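You operate a simulated robot arm through the tools that you are given. There is no shell and no other tool.

You run a simulated robot arm. Do the job below in one go: nothing can be reset, and whatever is moved stays where it is left.

Task
Add a scoop of lemon wedges to the blue mixing tub, level it and put its lid on.
Fine: level with the teal block before the lid goes on; scoop and block go back; two wedges spilt at most. Set down upright: green scoop, teal block.

Only the result counts: the job must be done as asked and must still hold three seconds after the hand-in. Knocking over, shifting, dropping, spilling or breaking anything else fails it. Lids that push on must go on centred and level and be pressed home; caps that screw on are set level and turned clockwise until they are tight.

Robot
A 6-joint arm with a two-finger gripper, fixed in place. Base frame: the origin is at the foot of the arm, x ahead of it, y to its left, z up; the work surface is at about z = 800. Lengths are in mm, angles in degrees, forces in N, time in s.
Its first joint turns from -166.0 to 166.0 degrees. Payload 2.45 kg.
Tool frame: the origin (TCP) lies between the finger pads and is the grasp point; the fingertips stand 20 mm ahead of it; z points along the fingers, y is the line along which they close. Largest opening 140 mm; the body of the gripper starts 168 mm behind the TCP.
Orientation is told as [roll, pitch, yaw] about the base's x, y, z axes, in that order, counted from this pose: with the fingers straight down and closing along the base's y, the tool's x points along the base's -x, its y along +y and its z along -z.

Tools
- The arm moves only by the tool step_arm. Its argument "steps" is text: rows parted by semicolons, each of 7 numbers parted by spaces: the shift along the tool's x, y, z in units of 30 mm (1.0 is 30 mm), then the turn, a rotation vector about the tool's x, y, z in units of 8 degrees (1.0 is 8 degrees), then the finger opening in mm, from 0 to 140. In form: dx dy dz ax ay az fingers; .... A call has 1 to 20 rows; each row shifts and turns the commanded pose from where the row before left it, along the tool's axes as they then stand. A call with a number of a shift or a turn outside -1 to 1 is refused whole. Rows are played at 5 a second. More than 50 mm and 8.6 degrees between two rows, or a gripper value outside its range, and nothing of the call is played. Where a pose cannot be reached the arm comes as near as it can. A force on the tool above 40 N (or 10 N above the force at the start of the call, whichever is more), or a blocked arm, ends the call early, and 0.2 s more pass. Each finger travels about 45 mm/s and halts on what it meets, pressing with about 22 N; the grip force reading is that of the motor and also rises with nothing between the fingers. The clock runs only during rows and for 0.2 s after the last one: add rows that do not move to give the fingers time. It gives the time, the measured TCP pose, the force on the tool (base axes), the opening and the grip force at its end, in the units of the frame above (readings bear some noise), with the torque about the TCP (base axes, N m) and any sound that the robot's microphone picked up, and new pictures: "show" is both (left out), scene, wrist or none.
- Cameras (640 x 400 px; columns grow to the right, rows downward): "scene" is fixed at [41.8, 642.6, 1437.5]; the picture's right is [-0.53, -0.85, 0.00], its down [-0.32, 0.20, -0.93] and it looks along [0.79, -0.49, -0.38] (base axes); focal length 334 px, centre (320, 200). "wrist" rides on the gripper at [78, 11, -209] in the tool frame; the picture's right is [-0.14, 0.99, 0.00], its down [-0.92, -0.13, -0.37] and it looks along [-0.36, -0.05, 0.93] (tool axes); focal length 280 px, centre (320, 200). There is no depth. A picture from a camera that has moved, and an enlarged one, comes with that camera's place and axes in the base frame and with its lens. The place of the scene camera against the robot may be out by one fixed shift of up to 18 mm in any direction.
- enlarge(camera, box): a new picture of the part [left, top, right, bottom] of that camera's present view, enlarged. The clock stands still meanwhile.
- sign_off(): hands the job in; it is judged then, once.

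Nothing tells you positions but the pictures and the camera data. Unless the task says otherwise, let go and move clear before handing in.

The tools are called as a command line: name --argument value ..., lists and objects as JSON in quotes. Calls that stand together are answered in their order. step_arm: Moves the arm, as the interface text tells. Its arguments: {"type":"object","properties":{"steps":{"type":"string"},"show":{"type":"string","enum":["both","scene","wrist","none"]}},"required":["steps"]} The other tools are called the same way: enlarge (camera, box) takes an enlarged picture of a part of a camera's view; sign_off () hands the job in.

At the start:

```text
clock: 0.0
tool_pos: [715.0, 149.9, 1280.0]
tool_rot: [-0.1, 0.0, 0.0]
ft_force: [0.3, 0.5, -0.9]
ft_torque: [0.01, 0.01, 0.0]
grip_width: 139.9
gripper_force: 0.1
```

scene: 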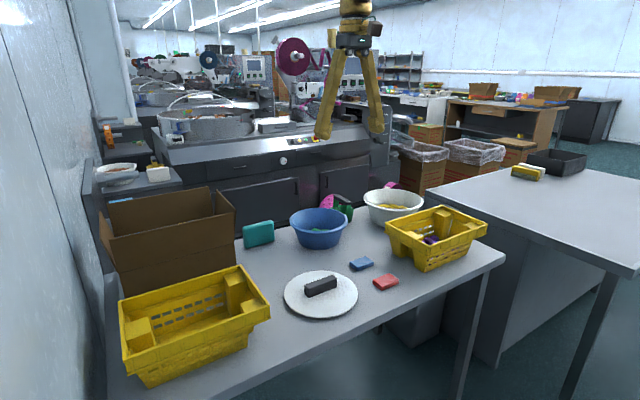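
wrist: 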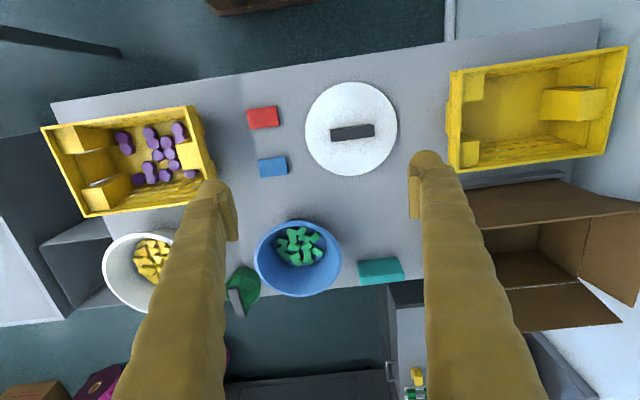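

I see a table with a blue tub holding green pieces, a white bowl of yellow pieces (the lemon wedges, most likely), a green scoop, a teal block, a white lid with a dark handle, and yellow bins. I'll look closer before moving.

enlarge --camera "wrist" --box '[80, 200, 420, 400]'

enlarge --camera "scene" --box '[220, 170, 500, 330]'

enlarge --camera "wrist" --box '[220, 60, 420, 200]'

```text
1.88 times, centred on (250, 300) of wrist
camera zoom: at [635.3, 160.9, 1489.9], right [0.14, 0.99, 0.0], down [0.92, -0.13, 0.37], along [0.36, -0.05, -0.93], focal length 528 px, centre (452, 12)
```

zoom: 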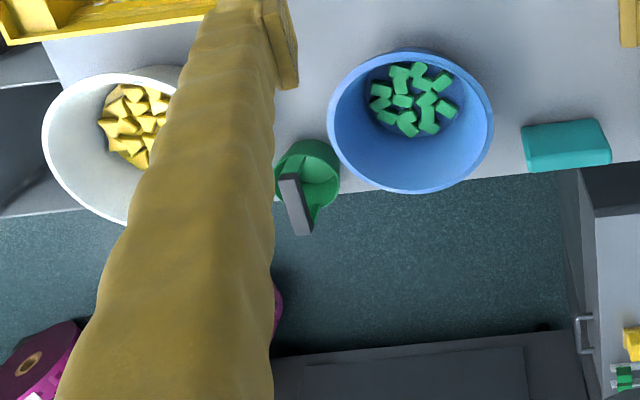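

```text
2.29 times, centred on (360, 250) of scene
camera zoom: at [41.8, 642.6, 1437.5], right [-0.53, -0.85, 0.0], down [-0.32, 0.2, -0.93], along [0.79, -0.49, -0.38], focal length 762 px, centre (229, 86)
```

zoom: 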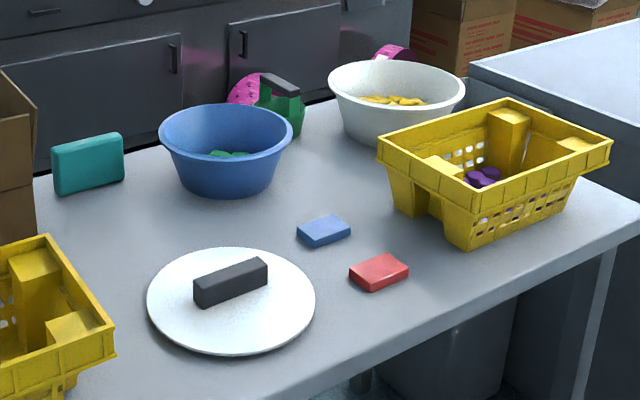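

```text
2.86 times, centred on (320, 130) of wrist
camera zoom: at [635.3, 160.9, 1489.9], right [0.14, 0.99, 0.0], down [0.92, -0.13, 0.37], along [0.36, -0.05, -0.93], focal length 801 px, centre (320, 400)
```

zoom: 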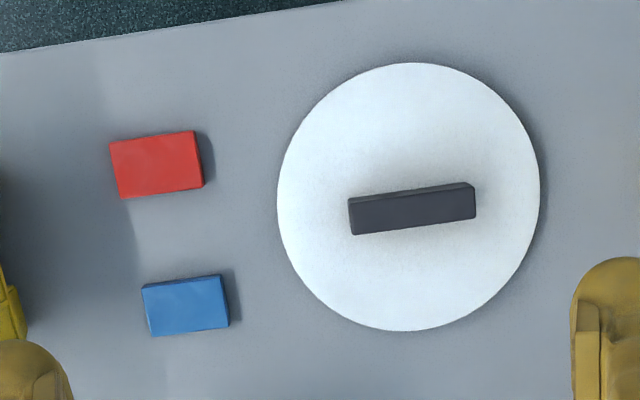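

Everything lies on the far side of the table: tub near (1010, 50), scoop near (1120, -135), teal block near (1125, 250), lemon bowl near (1000, -355), and lid near (727, 223). I'm moving the wrist camera toward the scoop and bowl for a closer look.

step_arm --steps "-0.56 -0.83 0.2 0 0 0 140;-0.56 -0.83 0.2 0 0 0 140;-0.56 -0.83 0.2 0 0 0 140;-0.56 -0.83 0.2 0 0 0 140;-0.56 -0.83 0.2 0 0 0 140;-0.56 -0.83 0.2 0 0 0 140;-0.56 -0.83 0.2 0 0 0 140;-0.56 -0.83 0.2 0 0 0 140;0 0 0 0 0 0 140"

```text
clock: 2.0
tool_pos: [848.2, -50.7, 1234.5]
tool_rot: [0.1, 0.0, 0.0]
ft_force: [0.0, 0.0, 0.1]
ft_torque: [0.0, 0.05, -0.02]
grip_width: 140.0
gripper_force: 0.0
camera wrist: at [769.4, -38.8, 1444.2], right [0.14, 0.99, 0.0], down [0.92, -0.13, 0.37], along [0.37, -0.05, -0.93], focal length 280 px, centre (320, 200)
```

scene: 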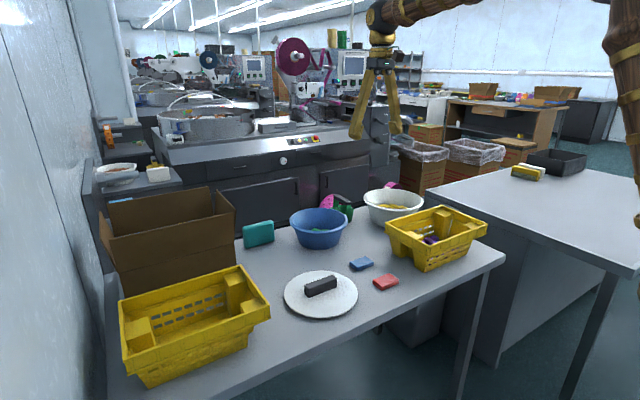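
wrist: 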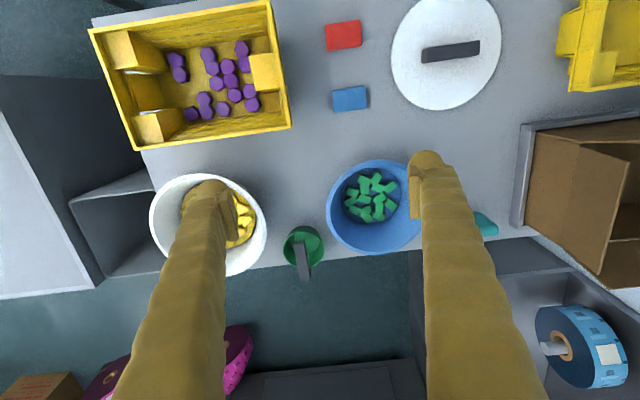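

The scoop stands upright near the far table edge with its handle above the cup. I'll zoom in on it and on the bowls.

enlarge --camera "wrist" --box '[250, 200, 360, 300]'

enlarge --camera "scene" --box '[285, 175, 435, 265]'

enlarge --camera "wrist" --box '[310, 140, 440, 270]'

```text
4.00 times, centred on (305, 250) of wrist
camera zoom: at [769.4, -38.8, 1444.2], right [0.14, 0.99, 0.0], down [0.92, -0.13, 0.37], along [0.37, -0.05, -0.93], focal length 1122 px, centre (380, 0)
```

zoom: 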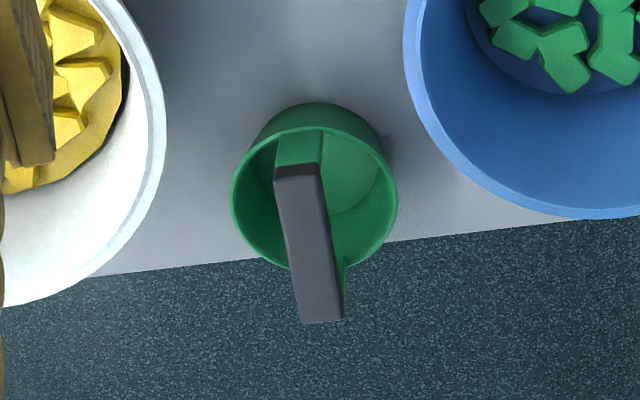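

```text
4.27 times, centred on (360, 220) of scene
camera zoom: at [41.8, 642.6, 1437.5], right [-0.53, -0.85, 0.0], down [-0.32, 0.2, -0.93], along [0.79, -0.49, -0.38], focal length 1423 px, centre (149, 115)
```

zoom: 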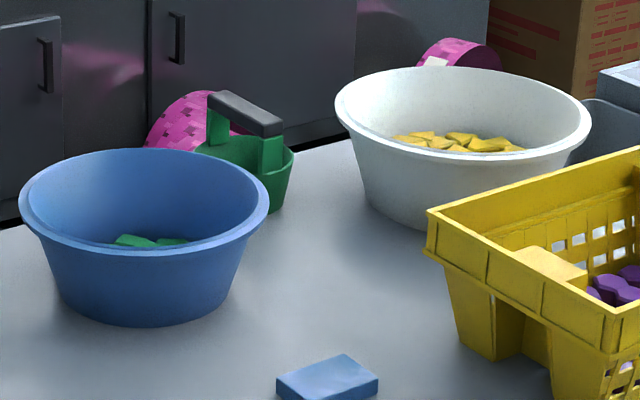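

```text
3.08 times, centred on (375, 205) of wrist
camera zoom: at [769.4, -38.8, 1444.2], right [0.14, 0.99, 0.0], down [0.92, -0.13, 0.37], along [0.37, -0.05, -0.93], focal length 863 px, centre (151, 185)
```

zoom: 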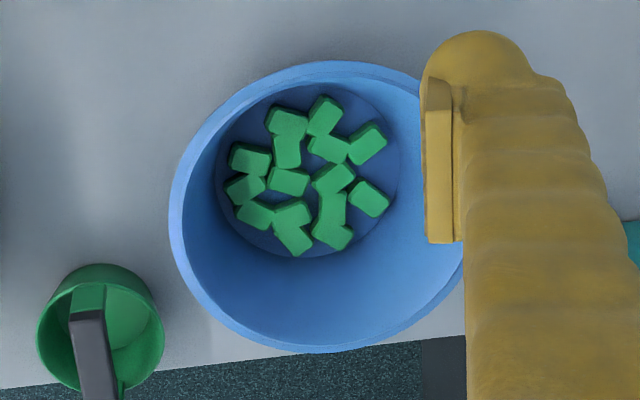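

The scoop is a cup about 94 mm across with a bridge handle about 24 x 105 mm running along x, its top near z≈890. Before planning the grip, I'll test how far the arm reaches at a safe height.

step_arm --steps "-1 -0.3 0.5 0 0 0 90;-1 -0.3 0.5 0 0 0 90;-1 -0.3 0.5 0 0 0 90;-1 -0.3 0.5 0 0 0 90;-1 -0.3 0.5 0 0 0 90;-1 -0.3 0.5 0 0 0 90;0 0 0 0 0 0 90;0 0 0 0 0 0 90"

```text
clock: 3.8
tool_pos: [1030.4, -104.4, 1142.0]
tool_rot: [0.1, 0.0, -0.1]
ft_force: [0.0, -1.2, -0.1]
ft_torque: [0.02, -0.02, -0.01]
grip_width: 90.3
gripper_force: 0.0
camera wrist: at [951.0, -92.6, 1352.5], right [0.14, 0.99, 0.0], down [0.92, -0.13, 0.37], along [0.36, -0.05, -0.93], focal length 280 px, centre (320, 200)
```

scene: 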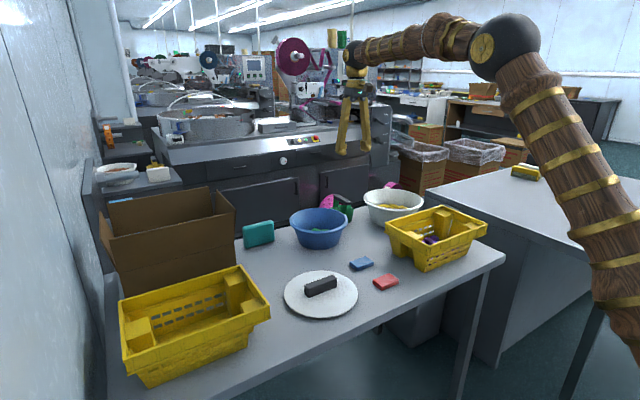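
wrist: 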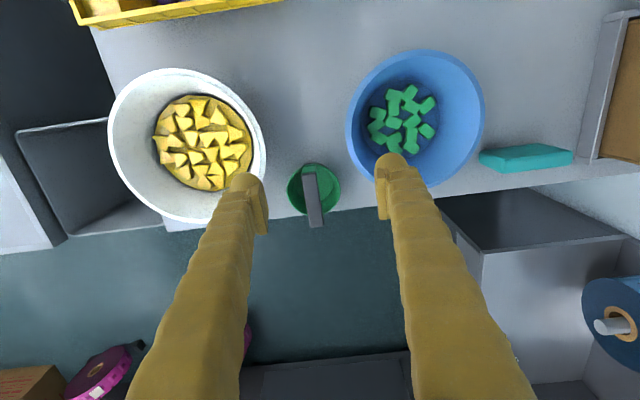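

The vertical tool still reaches fine at radius 1035, so I'll keep going outward to above the scoop.

step_arm --steps "-0.9 -0.2 0.5 0 0 0 90;-0.9 -0.2 0.5 0 0 0 90;-0.9 -0.2 0.5 0 0 0 90;-0.6 -0.2 0.5 0 0 0 90;0 0 0 0 0 0 90;0 0 0 0 0 0 90"

```text
clock: 5.2
tool_pos: [1128.7, -129.0, 1081.3]
tool_rot: [0.0, 0.0, 0.0]
ft_force: [0.2, 0.6, 0.5]
ft_torque: [-0.04, -0.03, 0.0]
grip_width: 90.1
gripper_force: 0.1
camera wrist: at [1050.1, -117.1, 1290.8], right [0.14, 0.99, 0.0], down [0.92, -0.13, 0.37], along [0.36, -0.05, -0.93], focal length 280 px, centre (320, 200)
```

scene: 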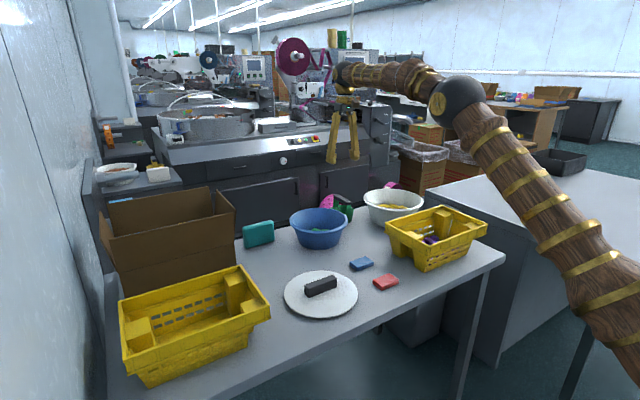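
wrist: 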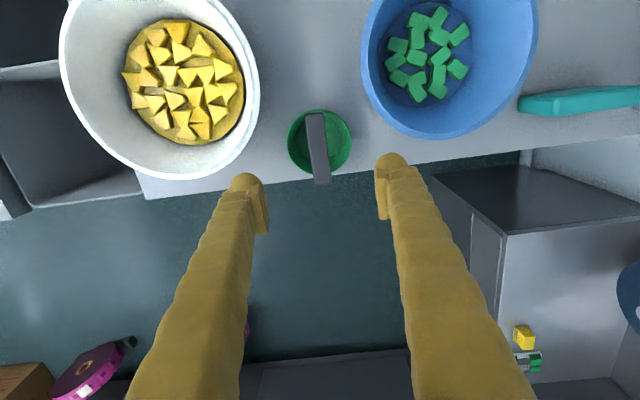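

The arm reaches here with the tool vertical. I'll zoom in to locate the scoop handle precisely.

enlarge --camera "wrist" --box '[260, 90, 380, 200]'

enlarge --camera "wrist" --box '[50, 0, 270, 190]'

enlarge --camera "wrist" --box '[350, 0, 640, 150]'

```text
3.64 times, centred on (320, 145) of wrist
camera zoom: at [1050.1, -117.1, 1290.8], right [0.14, 0.99, 0.0], down [0.92, -0.13, 0.37], along [0.36, -0.05, -0.93], focal length 1020 px, centre (320, 400)
```

zoom: 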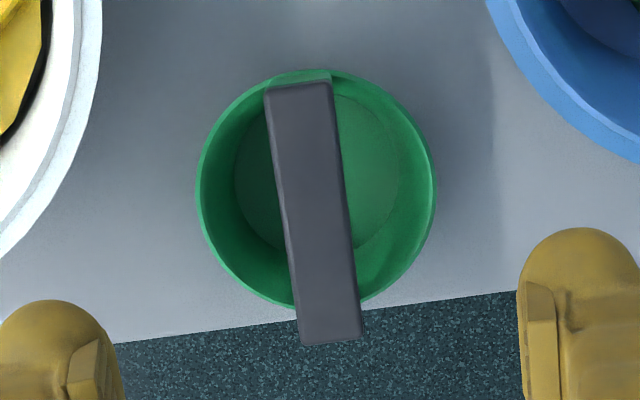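

```text
2.11 times, centred on (160, 95) of wrist
camera zoom: at [1050.1, -117.1, 1290.8], right [0.14, 0.99, 0.0], down [0.92, -0.13, 0.37], along [0.36, -0.05, -0.93], focal length 590 px, centre (657, 421)
```

zoom: 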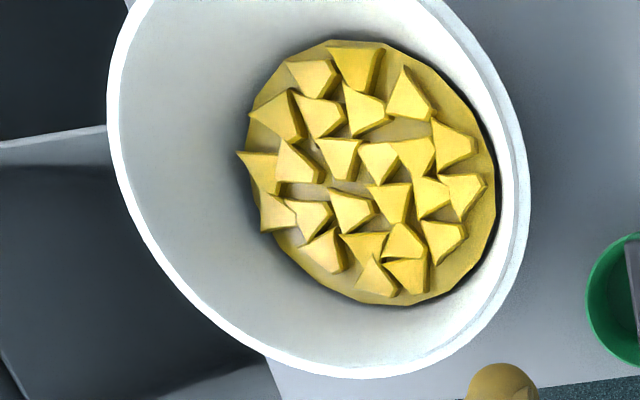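

```text
2.21 times, centred on (495, 75) of wrist
camera zoom: at [1050.1, -117.1, 1290.8], right [0.14, 0.99, 0.0], down [0.92, -0.13, 0.37], along [0.36, -0.05, -0.93], focal length 619 px, centre (-66, 476)
```

zoom: 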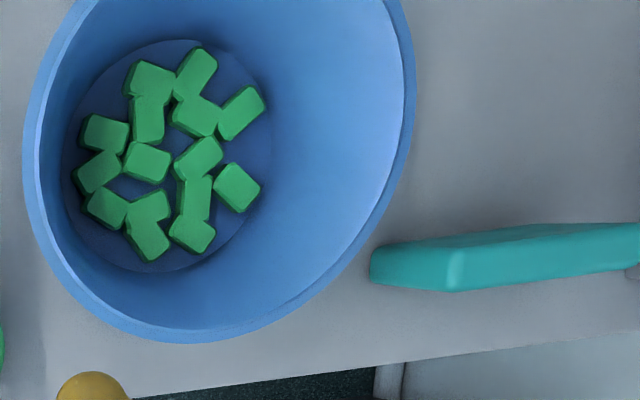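

The handle centre is about (1130, -130) with its top near z≈895 and the cup rim near 850. The lemon bowl is centred near (1006, -317) with its rim at about 900, and the wedges lie on a bed at about 835. I'll descend in stages, watching the reach.

step_arm --steps "0 0 1 0 0 0 70;0 0 1 0 0 0 70;0 0 1 0 0 0 70;0 0 1 0 0 0 70;0 0 0 0 0 0 70;0 0 0 0 0 0 70"

```text
clock: 6.6
tool_pos: [1128.8, -129.9, 962.6]
tool_rot: [0.0, 0.0, -0.1]
ft_force: [-0.7, -0.8, -0.4]
ft_torque: [0.02, 0.01, -0.02]
grip_width: 70.0
gripper_force: 0.1
camera wrist: at [1049.8, -118.1, 1171.8], right [0.14, 0.99, 0.0], down [0.92, -0.13, 0.37], along [0.36, -0.05, -0.93], focal length 280 px, centre (320, 200)
```

scene: 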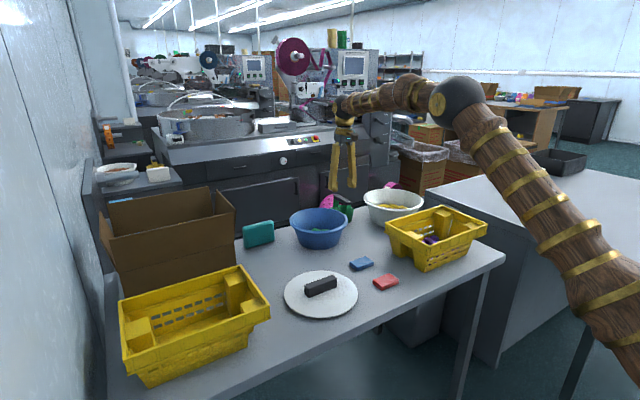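
wrist: 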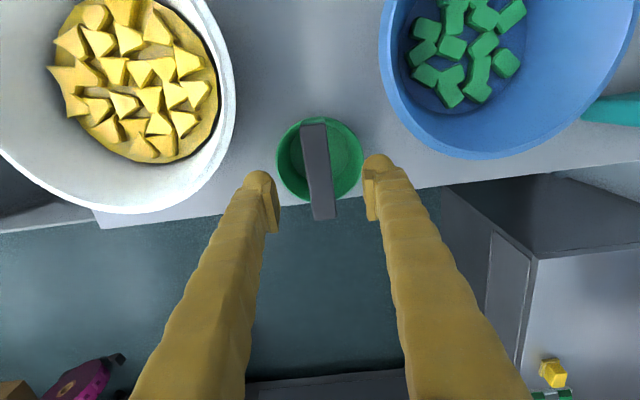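

Reach is still fine at z≈963. I'll re-measure the bar from here.

enlarge --camera "wrist" --box '[240, 100, 400, 230]'

```text
3.08 times, centred on (320, 165) of wrist
camera zoom: at [1049.8, -118.1, 1171.8], right [0.14, 0.99, 0.0], down [0.92, -0.13, 0.37], along [0.36, -0.05, -0.93], focal length 863 px, centre (320, 308)
```

zoom: 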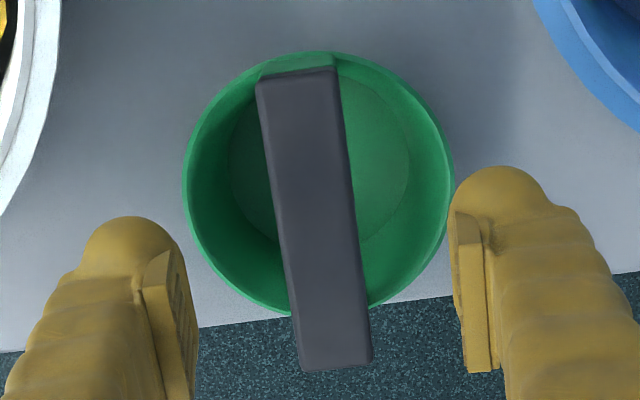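

The bar is confirmed at (1130, -130.5) with its top near 895, so I'll descend to z≈892 and close on it.

step_arm --steps "-0.02 -0.01 0.8 0 0 0 70;-0.02 -0.01 0.8 0 0 0 70;0 0 0.75 0 0 0 70;0 0 0 0 0 0 70;0 0 0 0 0 0 40;0 0 0 0 0 0 20;0 0 0 0 0 0 15;0 0 0 0 0 0 15;0 0 0 0 0 0 15;0 0 0 0 0 0 15"

```text
clock: 8.8
tool_pos: [1128.2, -128.9, 892.0]
tool_rot: [0.0, 0.1, -0.1]
ft_force: [0.4, -0.1, -0.4]
ft_torque: [0.01, -0.01, 0.01]
grip_width: 21.9
gripper_force: 21.9
camera wrist: at [1049.4, -117.2, 1101.8], right [0.14, 0.99, 0.0], down [0.92, -0.13, 0.37], along [0.36, -0.05, -0.93], focal length 280 px, centre (320, 200)
```

scene: 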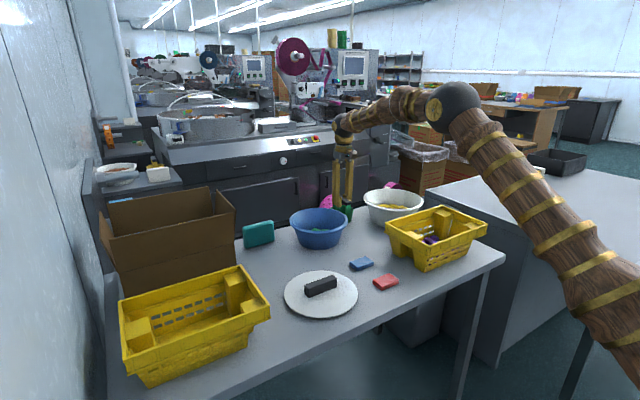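
wrist: 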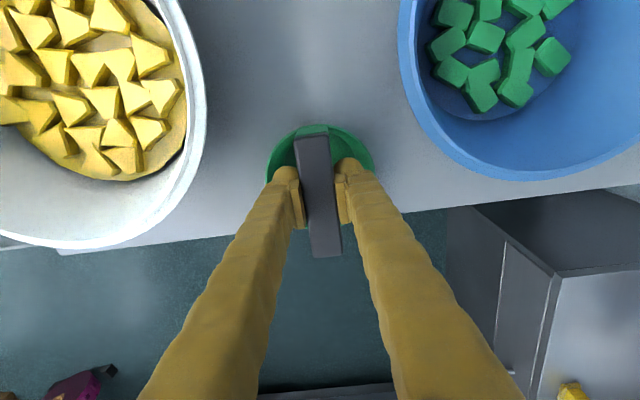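

The scoop is gripped at a width of 21.9 mm. I'll remember its home as TCP (1128.5, -129.5, 892) with the tool vertical, then lift it and carry it over the lemon bowl.

step_arm --steps "0 0 -0.5 0 0 0 10;0 0 -0.7 0 0 0 10;0 0 -0.95 0 0 0 10;0 0 -0.95 0 0 0 10;0 0 -0.95 0 0 0 10;0 0 -0.95 0 0 0 10;0.5 -0.89 0 0 0 0 10;0.5 -0.89 0 0 0 0 10;0.5 -0.89 0 0 0 0 10;0.5 -0.89 0 0 0 0 10;0.5 -0.89 0 0 0 0 10;0.5 -0.89 0 0 0 0 10;0.5 -0.89 0 0 0 0 10;0 0 0 0 0 0 10;0 0 0 0 0 0 10"

```text
clock: 12.0
tool_pos: [1022.5, -313.9, 1043.1]
tool_rot: [0.0, -0.1, 0.0]
ft_force: [-0.4, -0.3, -0.5]
ft_torque: [0.0, 0.02, 0.03]
grip_width: 21.9
gripper_force: 22.3
camera wrist: at [943.7, -303.6, 1252.3], right [0.14, 0.99, 0.0], down [0.92, -0.13, 0.37], along [0.36, -0.05, -0.93], focal length 280 px, centre (320, 200)
```

scene: 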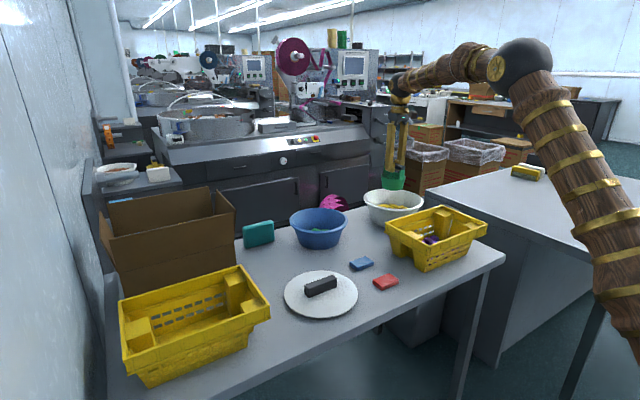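
wrist: 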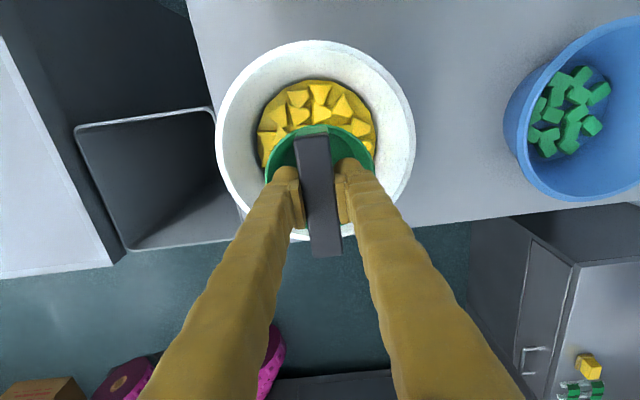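

The scoop is held firmly above the bowl. I'll yaw 90° so the handle runs along y and the scoop can be tipped in the radial plane.

step_arm --steps "0 0 0 0 0 0.9375 10;0 0 0 0 0 0.9375 10;0 0 0 0 0 0.9375 10;0 0 0 0 0 0.9375 10;0 0 0 0 0 0.9375 10;0 0 0 0 0 0.9375 10;0 0 0 0 0 0.9375 10;0 0 0 0 0 0.9375 10;0 0 0 0 0 0.9375 10;0 0 0 0 0 0.9375 10;0 0 0 0 0 0.9375 10;0 0 0 0 0 0.9375 10;0 0 0 0 0 0 10;0 0 0 0 0 0 10"

```text
clock: 15.0
tool_pos: [1023.7, -315.8, 1041.4]
tool_rot: [0.1, 0.0, -90.1]
ft_force: [-0.1, -0.2, -0.7]
ft_torque: [-0.01, -0.04, -0.06]
grip_width: 21.9
gripper_force: 21.9
camera wrist: at [1033.9, -236.4, 1250.9], right [0.99, -0.14, 0.0], down [-0.13, -0.92, 0.37], along [-0.05, -0.36, -0.93], focal length 280 px, centre (320, 200)
```

scene: 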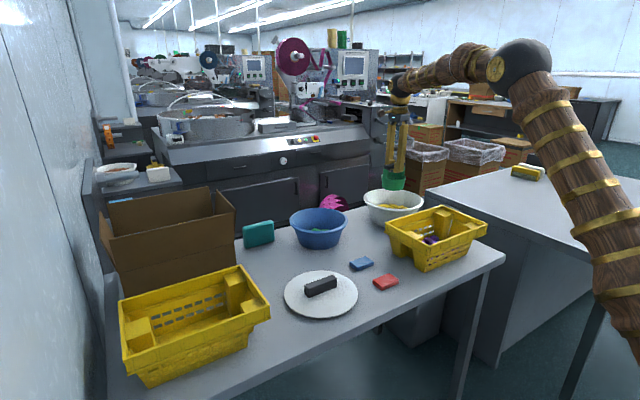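
wrist: 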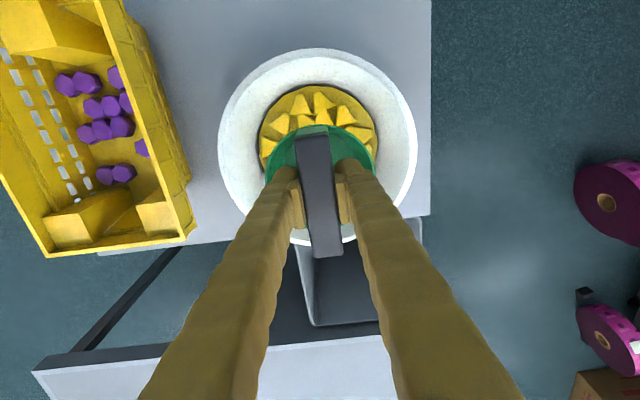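

The bowl is centred near (1019, -318) with a rim radius of about 124, and the wedge bed sits near z≈833. I'll tip the scoop about 62° with its mouth facing the robot, up high over the bowl, and then check clearances.

step_arm --steps "0 0 0 -0.96875 0 0 10;0 0 0 -0.96875 0 0 10;0 0 0 -0.96875 0 0 10;0 0 0 -0.96875 0 0 10;0 0 0 -0.96875 0 0 10;0 0 0 -0.96875 0 0 10;0 0 0 -0.96875 0 0 10;0 0 0 -0.96875 0 0 10;0 0 0 0 0 0 10;0 0 0 0 0 0 10"

```text
clock: 17.2
tool_pos: [1023.4, -316.1, 1041.3]
tool_rot: [61.9, 0.0, -90.0]
ft_force: [0.5, 0.0, -1.3]
ft_torque: [-0.01, 0.04, 0.0]
grip_width: 22.2
gripper_force: 21.6
camera wrist: at [843.1, -236.9, 1149.7], right [0.47, -0.14, 0.87], down [-0.39, -0.92, 0.06], along [0.8, -0.37, -0.48], focal length 280 px, centre (320, 200)
```

scene: 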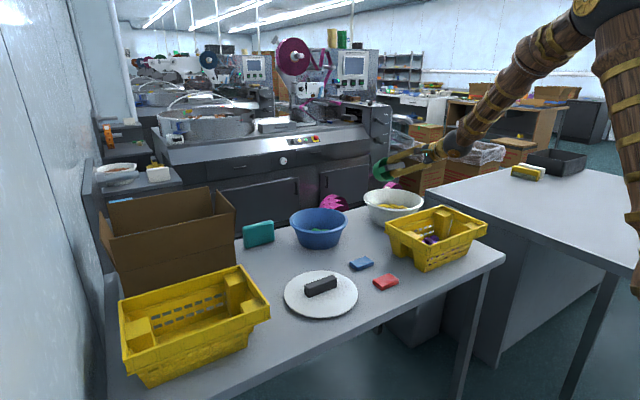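
wrist: 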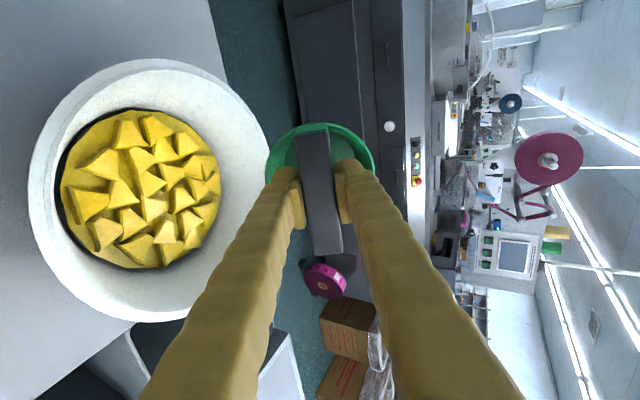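

The tilt worked and I have a clear view of the wedges. I'll zoom in to see their layout and size.

enlarge --camera "wrist" --box '[20, 50, 280, 330]'

enlarge --camera "scene" --box '[340, 130, 490, 230]'

```text
1.43 times, centred on (150, 190) of wrist
camera zoom: at [843.1, -236.9, 1149.7], right [0.47, -0.14, 0.87], down [-0.39, -0.92, 0.06], along [0.8, -0.37, -0.48], focal length 401 px, centre (563, 214)
```

zoom: 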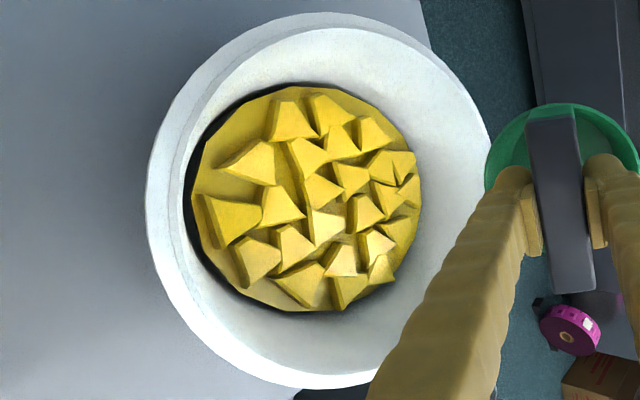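

```text
4.00 times, centred on (415, 180) of scene
camera zoom: at [41.8, 642.6, 1437.5], right [-0.53, -0.85, 0.0], down [-0.32, 0.2, -0.93], along [0.79, -0.49, -0.38], focal length 1334 px, centre (-60, 280)
```

zoom: 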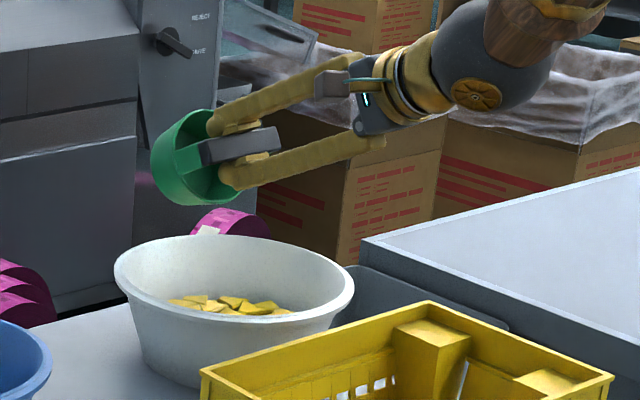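

The wedges form a single layer on a raised disc, and the bowl's tall rim keeps the hand from getting the scoop's lip flat. Forcing it against the wall could slide the bowl, so I'll put the scoop back home and move the wedges with the gripper instead. First I level and un-yaw the scoop over the bowl.

step_arm --steps "0 0 0 0.96875 0 0 10;0 0 0 0.96875 0 0 10;0 0 0 0.96875 0 0 10;0 0 0 0.96875 0 0 10;0 0 0 0.96875 0 0 10;0 0 0 0.96875 0 0 10;0 0 0 0.96875 0 0 10;0 0 0 0.96875 0 0 10;0 0 0 0 0 0 10;0 0 0 0 0 0 10" --show "none"

```text
clock: 19.4
tool_pos: [1023.9, -315.6, 1043.1]
tool_rot: [0.0, 0.1, -90.0]
ft_force: [-0.7, -0.8, -0.2]
ft_torque: [-0.01, -0.01, -0.02]
grip_width: 22.9
gripper_force: 21.8
```

The scoop is level again; I'll rotate back to the original yaw and carry it to above its home spot.

step_arm --steps "0 0 0 0 0 -0.9375 10;0 0 0 0 0 -0.9375 10;0 0 0 0 0 -0.9375 10;0 0 0 0 0 -0.9375 10;0 0 0 0 0 -0.9375 10;0 0 0 0 0 -0.9375 10;0 0 0 0 0 -0.9375 10;0 0 0 0 0 -0.9375 10;0 0 0 0 0 -0.9375 10;0 0 0 0 0 -0.9375 10;0 0 0 0 0 -0.9375 10;0 0 0 0 0 -0.9375 10;0 0 0 0 0 0 10;0 0 0 0 0 0 10"

```text
clock: 22.4
tool_pos: [1024.0, -314.4, 1042.3]
tool_rot: [0.1, 0.0, 0.0]
ft_force: [0.1, 0.4, -0.8]
ft_torque: [0.01, 0.0, -0.01]
grip_width: 23.0
gripper_force: 22.2
camera wrist: at [944.4, -304.2, 1251.9], right [0.14, 0.99, 0.0], down [0.92, -0.13, 0.37], along [0.36, -0.05, -0.93], focal length 280 px, centre (320, 200)
```

scene: 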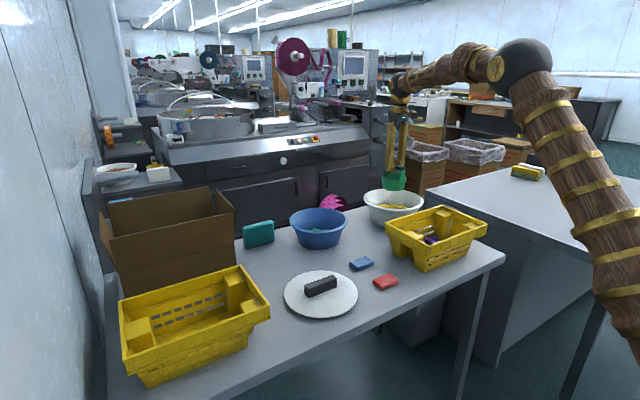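
wrist: 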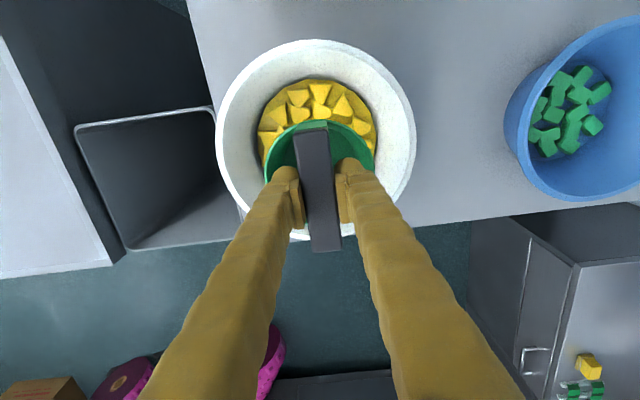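

The bar looks slightly shifted in the grip, so I'll zoom in to check its tilt before setting it down.

enlarge --camera "wrist" --box '[240, 100, 400, 270]'

enlarge --camera "scene" --box '[350, 80, 450, 230]'

```text
2.35 times, centred on (320, 185) of wrist
camera zoom: at [944.4, -304.2, 1251.9], right [0.14, 0.99, 0.0], down [0.92, -0.13, 0.37], along [0.36, -0.05, -0.93], focal length 660 px, centre (320, 235)
```

zoom: 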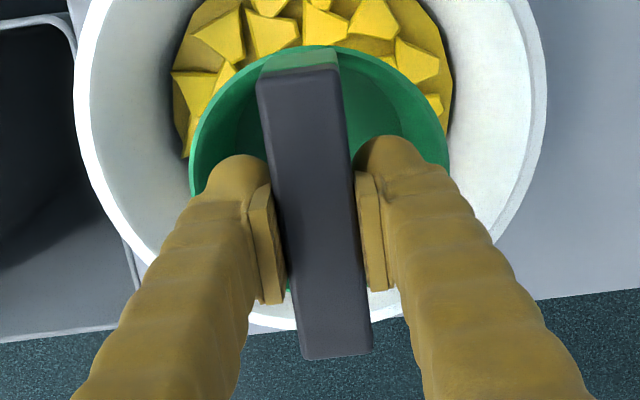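

```text
2.67 times, centred on (400, 155) of scene
camera zoom: at [41.8, 642.6, 1437.5], right [-0.53, -0.85, 0.0], down [-0.32, 0.2, -0.93], along [0.79, -0.49, -0.38], focal length 889 px, centre (107, 320)
```

zoom: 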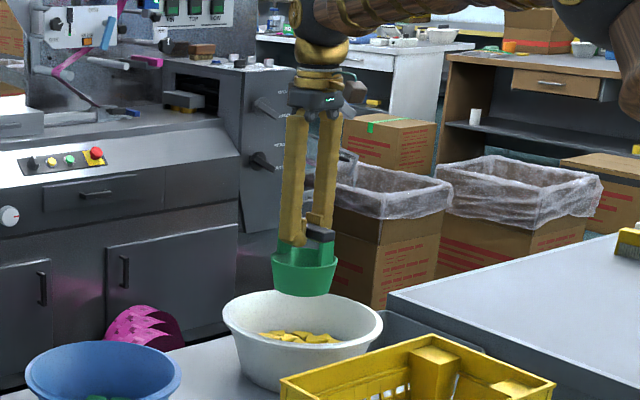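

The bar slid about 4 mm along its length in the grip, and I'll compensate for that. Now I carry the scoop back above its home and start lowering it.

step_arm --steps "-0.519 0.89 0 0 0 0 10;-0.519 0.89 0 0 0 0 10;-0.519 0.89 0 0 0 0 10;-0.519 0.89 0 0 0 0 10;-0.519 0.89 0 0 0 0 10;-0.519 0.89 0 0 0 0 10;-0.519 0.89 0 0 0 0 10;0 0 0 0 0 0 10;0 0 0.9 0 0 0 10;0 0 0.9 0 0 0 10;0 0 0.9 0 0 0 10;0 0 0.9 0 0 0 10;0 0 0.9 0 0 0 10;0 0 0 0 0 0 10;0 0 0 0 0 0 10"

```text
clock: 25.6
tool_pos: [1133.9, -128.8, 906.3]
tool_rot: [0.0, 0.0, 0.0]
ft_force: [-0.2, 0.2, -0.4]
ft_torque: [-0.01, -0.03, -0.02]
grip_width: 22.6
gripper_force: 21.8
camera wrist: at [1053.7, -117.0, 1115.4], right [0.14, 0.99, 0.0], down [0.92, -0.13, 0.37], along [0.36, -0.05, -0.93], focal length 280 px, centre (320, 200)
```

scene: 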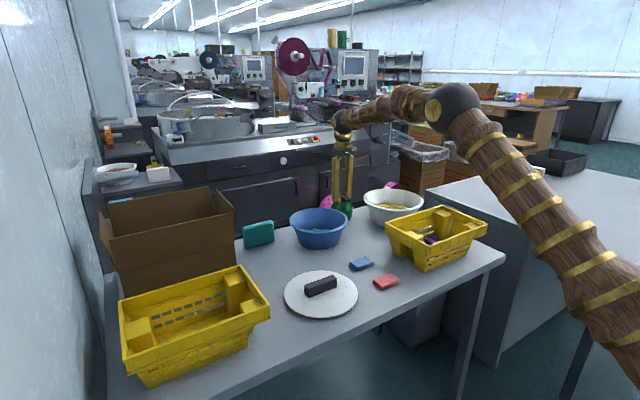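
wrist: 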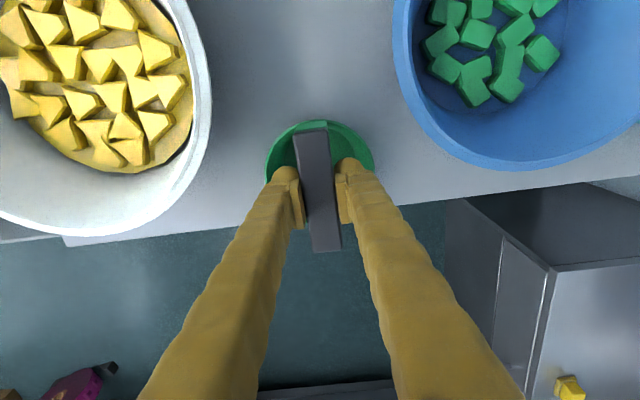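

I'm hovering about 14 mm above the home height, so I'll set it down gently.

step_arm --steps "0 0 0.2 0 0 0 10;0 0 0.15 0 0 0 10;0 0 0.08 0 0 0 10;0 0 0.04 0 0 0 10;0 0 0 0 0 0 10" --show "none"

```text
clock: 26.8
tool_pos: [1132.9, -128.8, 893.6]
tool_rot: [0.1, 0.0, 0.0]
ft_force: [-5.3, -1.0, 19.2]
ft_torque: [-0.03, -0.14, -0.03]
grip_width: 22.8
gripper_force: 22.0
```

It has touched down. I'll ease up 1.5 mm, open, and withdraw upward.

step_arm --steps "0 0 -0.05 0 0 0 10;0 0 0 0 0 0 10;0 0 0 0 0 0 40;0 0 0 0 0 0 60;0 0 0 0 0 0 60;0 0 0 0 0 0 60;0 0 -0.5 0 0 0 60;0 0 -1 0 0 0 60;0 0 -1 0 0 0 60;0 0 -1 0 0 0 60;0 0 -1 0 0 0 60;0 0 0 0 0 0 60"

```text
clock: 29.4
tool_pos: [1132.6, -130.7, 1028.9]
tool_rot: [0.0, 0.1, 0.0]
ft_force: [0.0, 1.0, 0.1]
ft_torque: [0.0, 0.01, -0.03]
grip_width: 60.2
gripper_force: 0.1
camera wrist: at [1052.5, -119.1, 1237.8], right [0.14, 0.99, 0.0], down [0.92, -0.13, 0.37], along [0.36, -0.05, -0.93], focal length 280 px, centre (320, 200)
```

scene: 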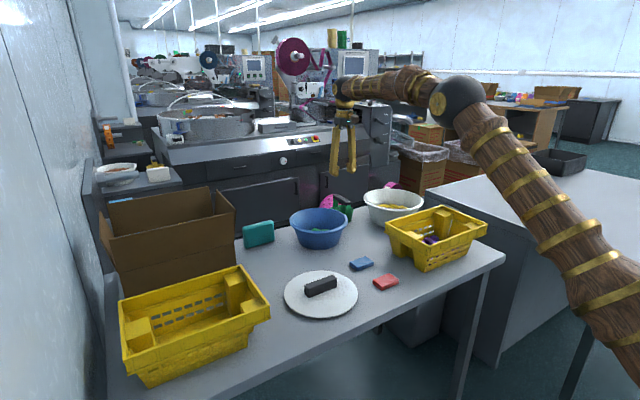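
wrist: 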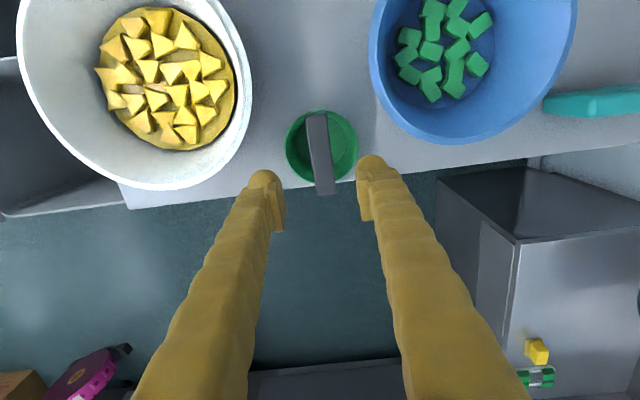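

The scoop is back upright at home. Now I'll move to look at the wedges from above.

step_arm --steps "0.825 -0.79 0 0 0 0 140;0.825 -0.79 0 0 0 0 140;0.825 -0.79 0 0 0 0 140;0.825 -0.79 0 0 0 0 140;0.825 -0.79 0 0 0 0 140;0.825 -0.79 0 0 0 0 140;0.825 -0.79 0 0 0 0 140;0.825 -0.79 0 0 0 0 140;0 0 0 0 0 0 140;0 0 0 0 0 0 140" --show "wrist"

enlarge --camera "wrist" --box '[240, 120, 400, 240]'

```text
clock: 31.6
tool_pos: [935.0, -318.4, 1027.8]
tool_rot: [0.0, 0.1, 0.2]
ft_force: [0.4, 0.6, -0.3]
ft_torque: [-0.01, 0.02, -0.02]
grip_width: 139.9
gripper_force: 0.1
camera wrist: at [855.9, -306.8, 1237.3], right [0.14, 0.99, 0.0], down [0.92, -0.13, 0.37], along [0.36, -0.05, -0.93], focal length 280 px, centre (320, 200)
```

wrist: 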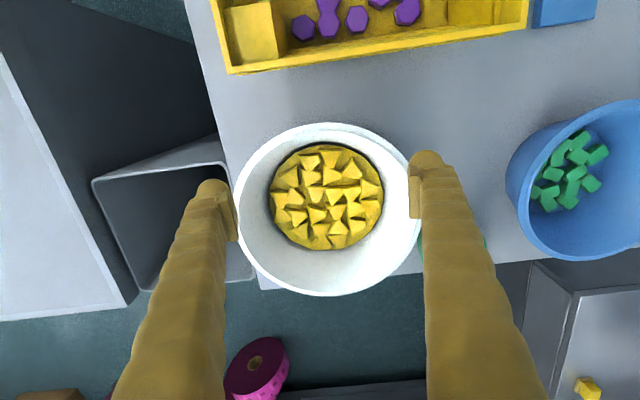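

```text
3.33 times, centred on (320, 180) of wrist
camera zoom: at [855.9, -306.8, 1237.3], right [0.14, 0.99, 0.0], down [0.92, -0.13, 0.37], along [0.36, -0.05, -0.93], focal length 935 px, centre (320, 267)
```

zoom: 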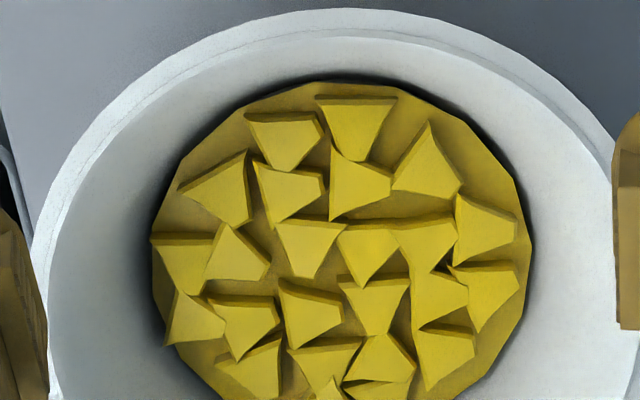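

The scoop is home. I'll view the whole wedge bed to plan the grasps.

enlarge --camera "wrist" --box '[246, 138, 406, 258]'

```text
3.33 times, centred on (326, 198) of wrist
camera zoom: at [855.9, -306.8, 1237.3], right [0.14, 0.99, 0.0], down [0.92, -0.13, 0.37], along [0.36, -0.05, -0.93], focal length 935 px, centre (300, 207)
```

zoom: 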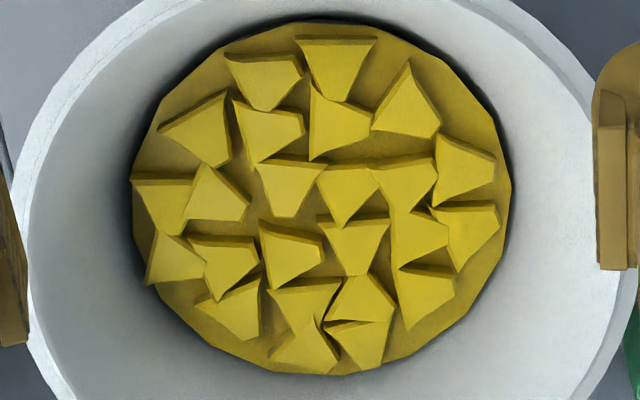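

There are about 24 wedges of roughly 30 mm in a single layer, with a free pocket at the bed's far/+y edge. I'll tilt the gripper so only one finger is low, enter that pocket, and gently rake wedges inward to make room for grasping. First I position and orient above the rim.

step_arm --steps "-0.733 0.183 0.519 0 0 0 100;-0.733 0.183 0.519 0 0 0 80;-0.733 0.183 0.519 0 0 0 80;-0.733 0.183 0.519 0 0 0 80;-0.733 0.183 0.519 0 0 0 80;0 0 0 0 0 0.914 80;0 0 0 0 0 0.914 80;0 0 0 0 0 0.914 80;0 0 0 0 0 0.914 80;0 0 0 0 0 0.914 80;0 0 0 0 0 0.914 80;0 0 0 0 0 0.914 80;0 0 0 0.833 0 0 80;0 0 0 0.833 0 0 80;0 0 0 0.833 0 0 80;0 0 0 0 0 0 80;0 0 0 0 0 0 80"

```text
clock: 35.2
tool_pos: [1046.2, -290.2, 952.4]
tool_rot: [-20.0, 0.0, -51.1]
ft_force: [0.3, 0.3, 0.1]
ft_torque: [-0.01, -0.02, -0.02]
grip_width: 79.9
gripper_force: 0.1
camera wrist: at [1058.6, -177.6, 1144.7], right [0.81, 0.48, -0.34], down [0.58, -0.71, 0.39], along [-0.06, -0.51, -0.86], focal length 280 px, centre (320, 200)
```

scene: 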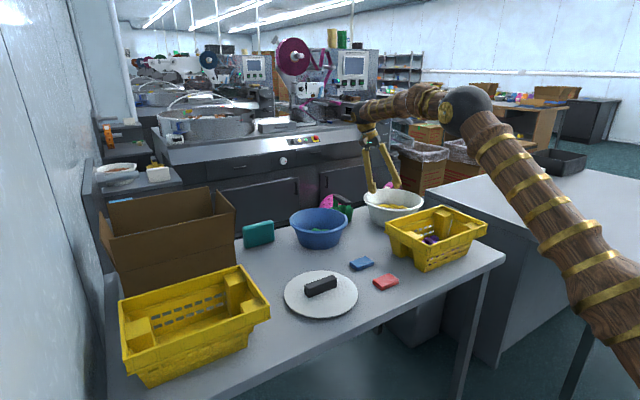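
wrist: 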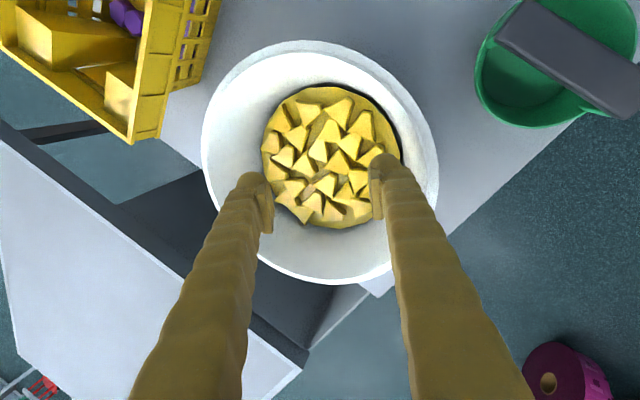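

I'll check the finger's alignment with the pocket.

enlarge --camera "wrist" --box '[240, 70, 440, 240]'

```text
2.35 times, centred on (340, 155) of wrist
camera zoom: at [1058.6, -177.6, 1144.7], right [0.81, 0.48, -0.34], down [0.58, -0.71, 0.39], along [-0.06, -0.51, -0.86], focal length 660 px, centre (273, 306)
```

zoom: 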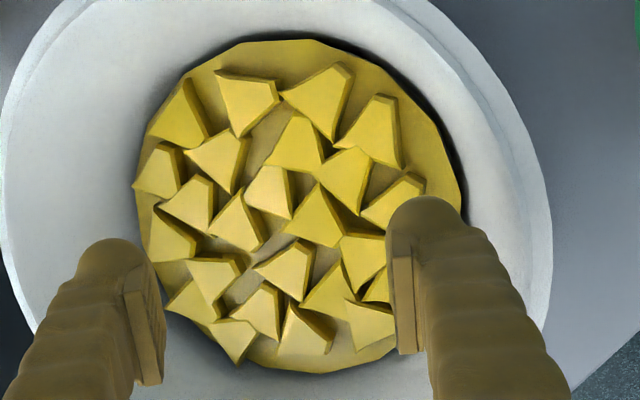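

The finger projects into the free strip at the edge. I'll descend straight down, stopping a few mm above the bed.

step_arm --steps "0 0.353 0.776 0 0 0 80;0 0.29 0.8 0 0 0 80;0 0.29 0.8 0 0 0 80;0 0 0 0 0 0 80;0 0 0 0 0 0 80"

```text
clock: 36.4
tool_pos: [1046.4, -289.6, 874.7]
tool_rot: [-20.0, 0.0, -51.2]
ft_force: [-1.0, -1.7, 1.0]
ft_torque: [-0.03, 0.03, -0.02]
grip_width: 78.4
gripper_force: 0.0
camera wrist: at [1060.3, -177.6, 1068.2], right [0.81, 0.48, -0.34], down [0.58, -0.71, 0.39], along [-0.06, -0.51, -0.86], focal length 280 px, centre (320, 200)
```

scene: 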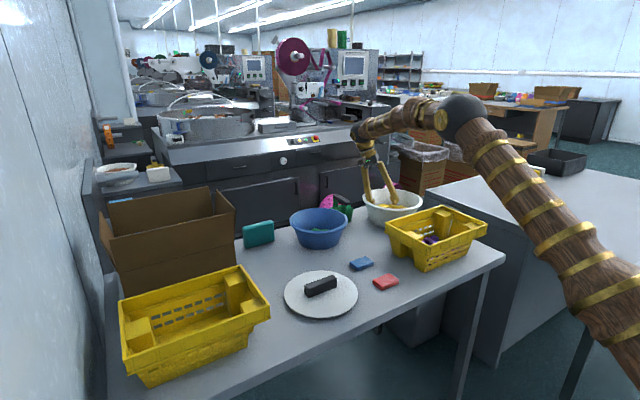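
wrist: 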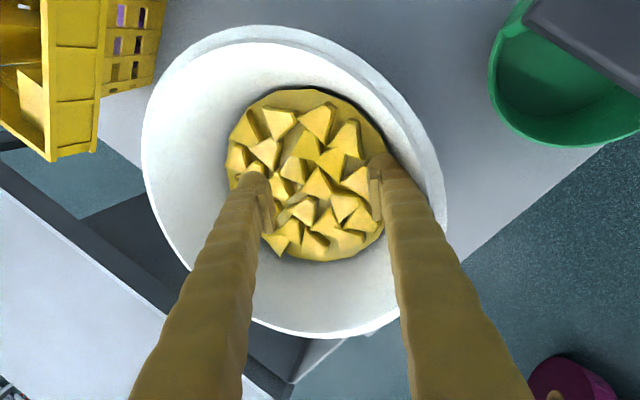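

The low finger is in the pocket, about 5 mm above the bed. I'll rake inward about 40 mm.

step_arm --steps "0 -0.313 0.114 0 0 0 80;0 -0.313 0.114 0 0 0 80;0 -0.313 0.114 0 0 0 80;0 -0.313 0.114 0 0 0 80;0 0 0 0 0 0 80" --show "wrist"

enlarge --camera "wrist" --box '[200, 70, 440, 280]'

```text
clock: 37.6
tool_pos: [1015.3, -314.3, 875.0]
tool_rot: [-19.9, 0.0, -51.3]
ft_force: [-0.6, 0.6, -0.2]
ft_torque: [0.01, 0.01, -0.01]
grip_width: 79.8
gripper_force: 0.0
camera wrist: at [1029.4, -202.0, 1067.9], right [0.81, 0.48, -0.34], down [0.58, -0.71, 0.39], along [-0.06, -0.51, -0.86], focal length 280 px, centre (320, 200)
```

wrist: 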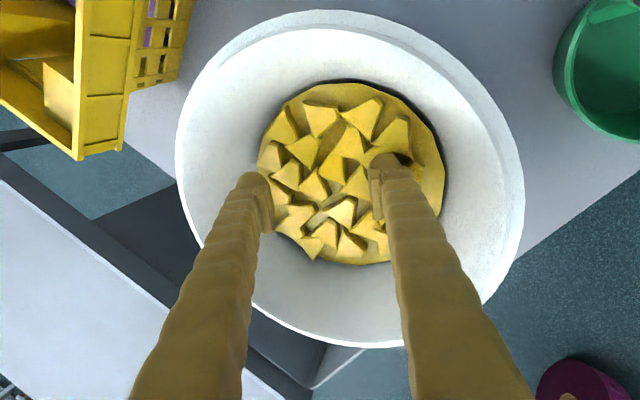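

```text
1.90 times, centred on (320, 175) of wrist
camera zoom: at [1029.4, -202.0, 1067.9], right [0.81, 0.48, -0.34], down [0.58, -0.71, 0.39], along [-0.06, -0.51, -0.86], focal length 534 px, centre (320, 248)
```

zoom: 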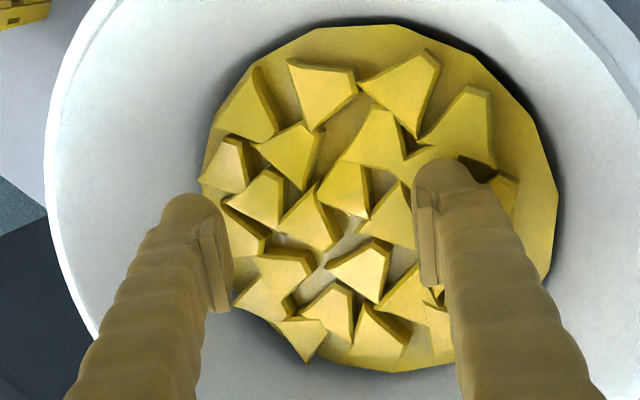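

Raking works with nearly no force, and it opened a free crescent at the right with one wedge left standing in it. I'll lift and look at the new layout.

step_arm --steps "0 -0.29 -0.8 0 0 0 80;0 -0.29 -0.8 0 0 0 80;0 -0.29 -0.8 0 0 0 80;0 0 0 -0.833 0 0 100;0 0 0 -0.833 0 0 120;0 0 0 -0.833 0 0 140;0 0 0 0 0 0 140;0 0 0 0 0 0 140;0 0 0 0 0 0 140" --show "wrist"

enlarge --camera "wrist" --box '[220, 80, 420, 240]'

```text
clock: 39.6
tool_pos: [1015.7, -314.5, 949.9]
tool_rot: [0.0, 0.0, -51.2]
ft_force: [-0.5, -0.6, -0.2]
ft_torque: [-0.03, -0.01, -0.01]
grip_width: 139.9
gripper_force: 0.0
camera wrist: at [973.9, -245.6, 1159.9], right [0.86, 0.51, 0.0], down [0.48, -0.8, 0.37], along [0.19, -0.32, -0.93], focal length 280 px, centre (320, 200)
```

wrist: 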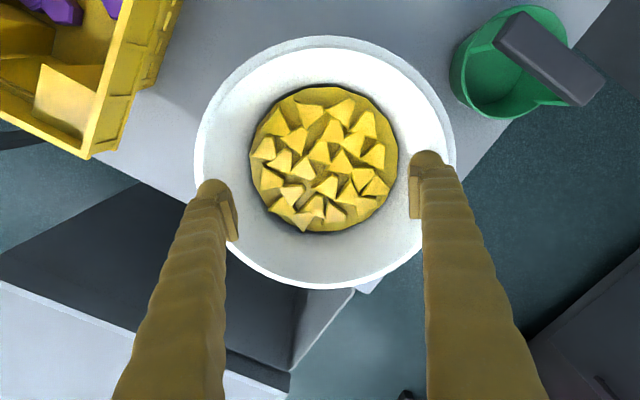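

```text
2.50 times, centred on (320, 160) of wrist
camera zoom: at [973.9, -245.6, 1159.9], right [0.86, 0.51, 0.0], down [0.48, -0.8, 0.37], along [0.19, -0.32, -0.93], focal length 701 px, centre (320, 300)
```

zoom: 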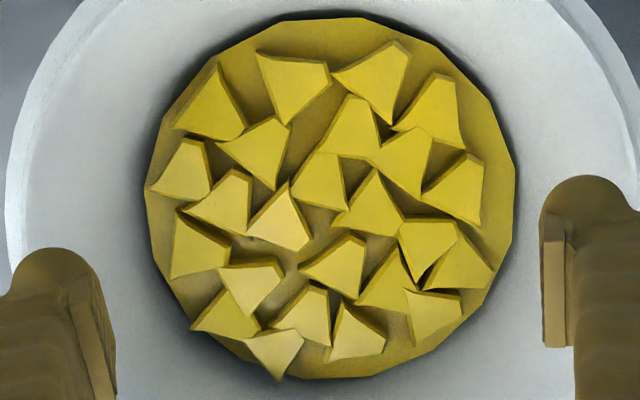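

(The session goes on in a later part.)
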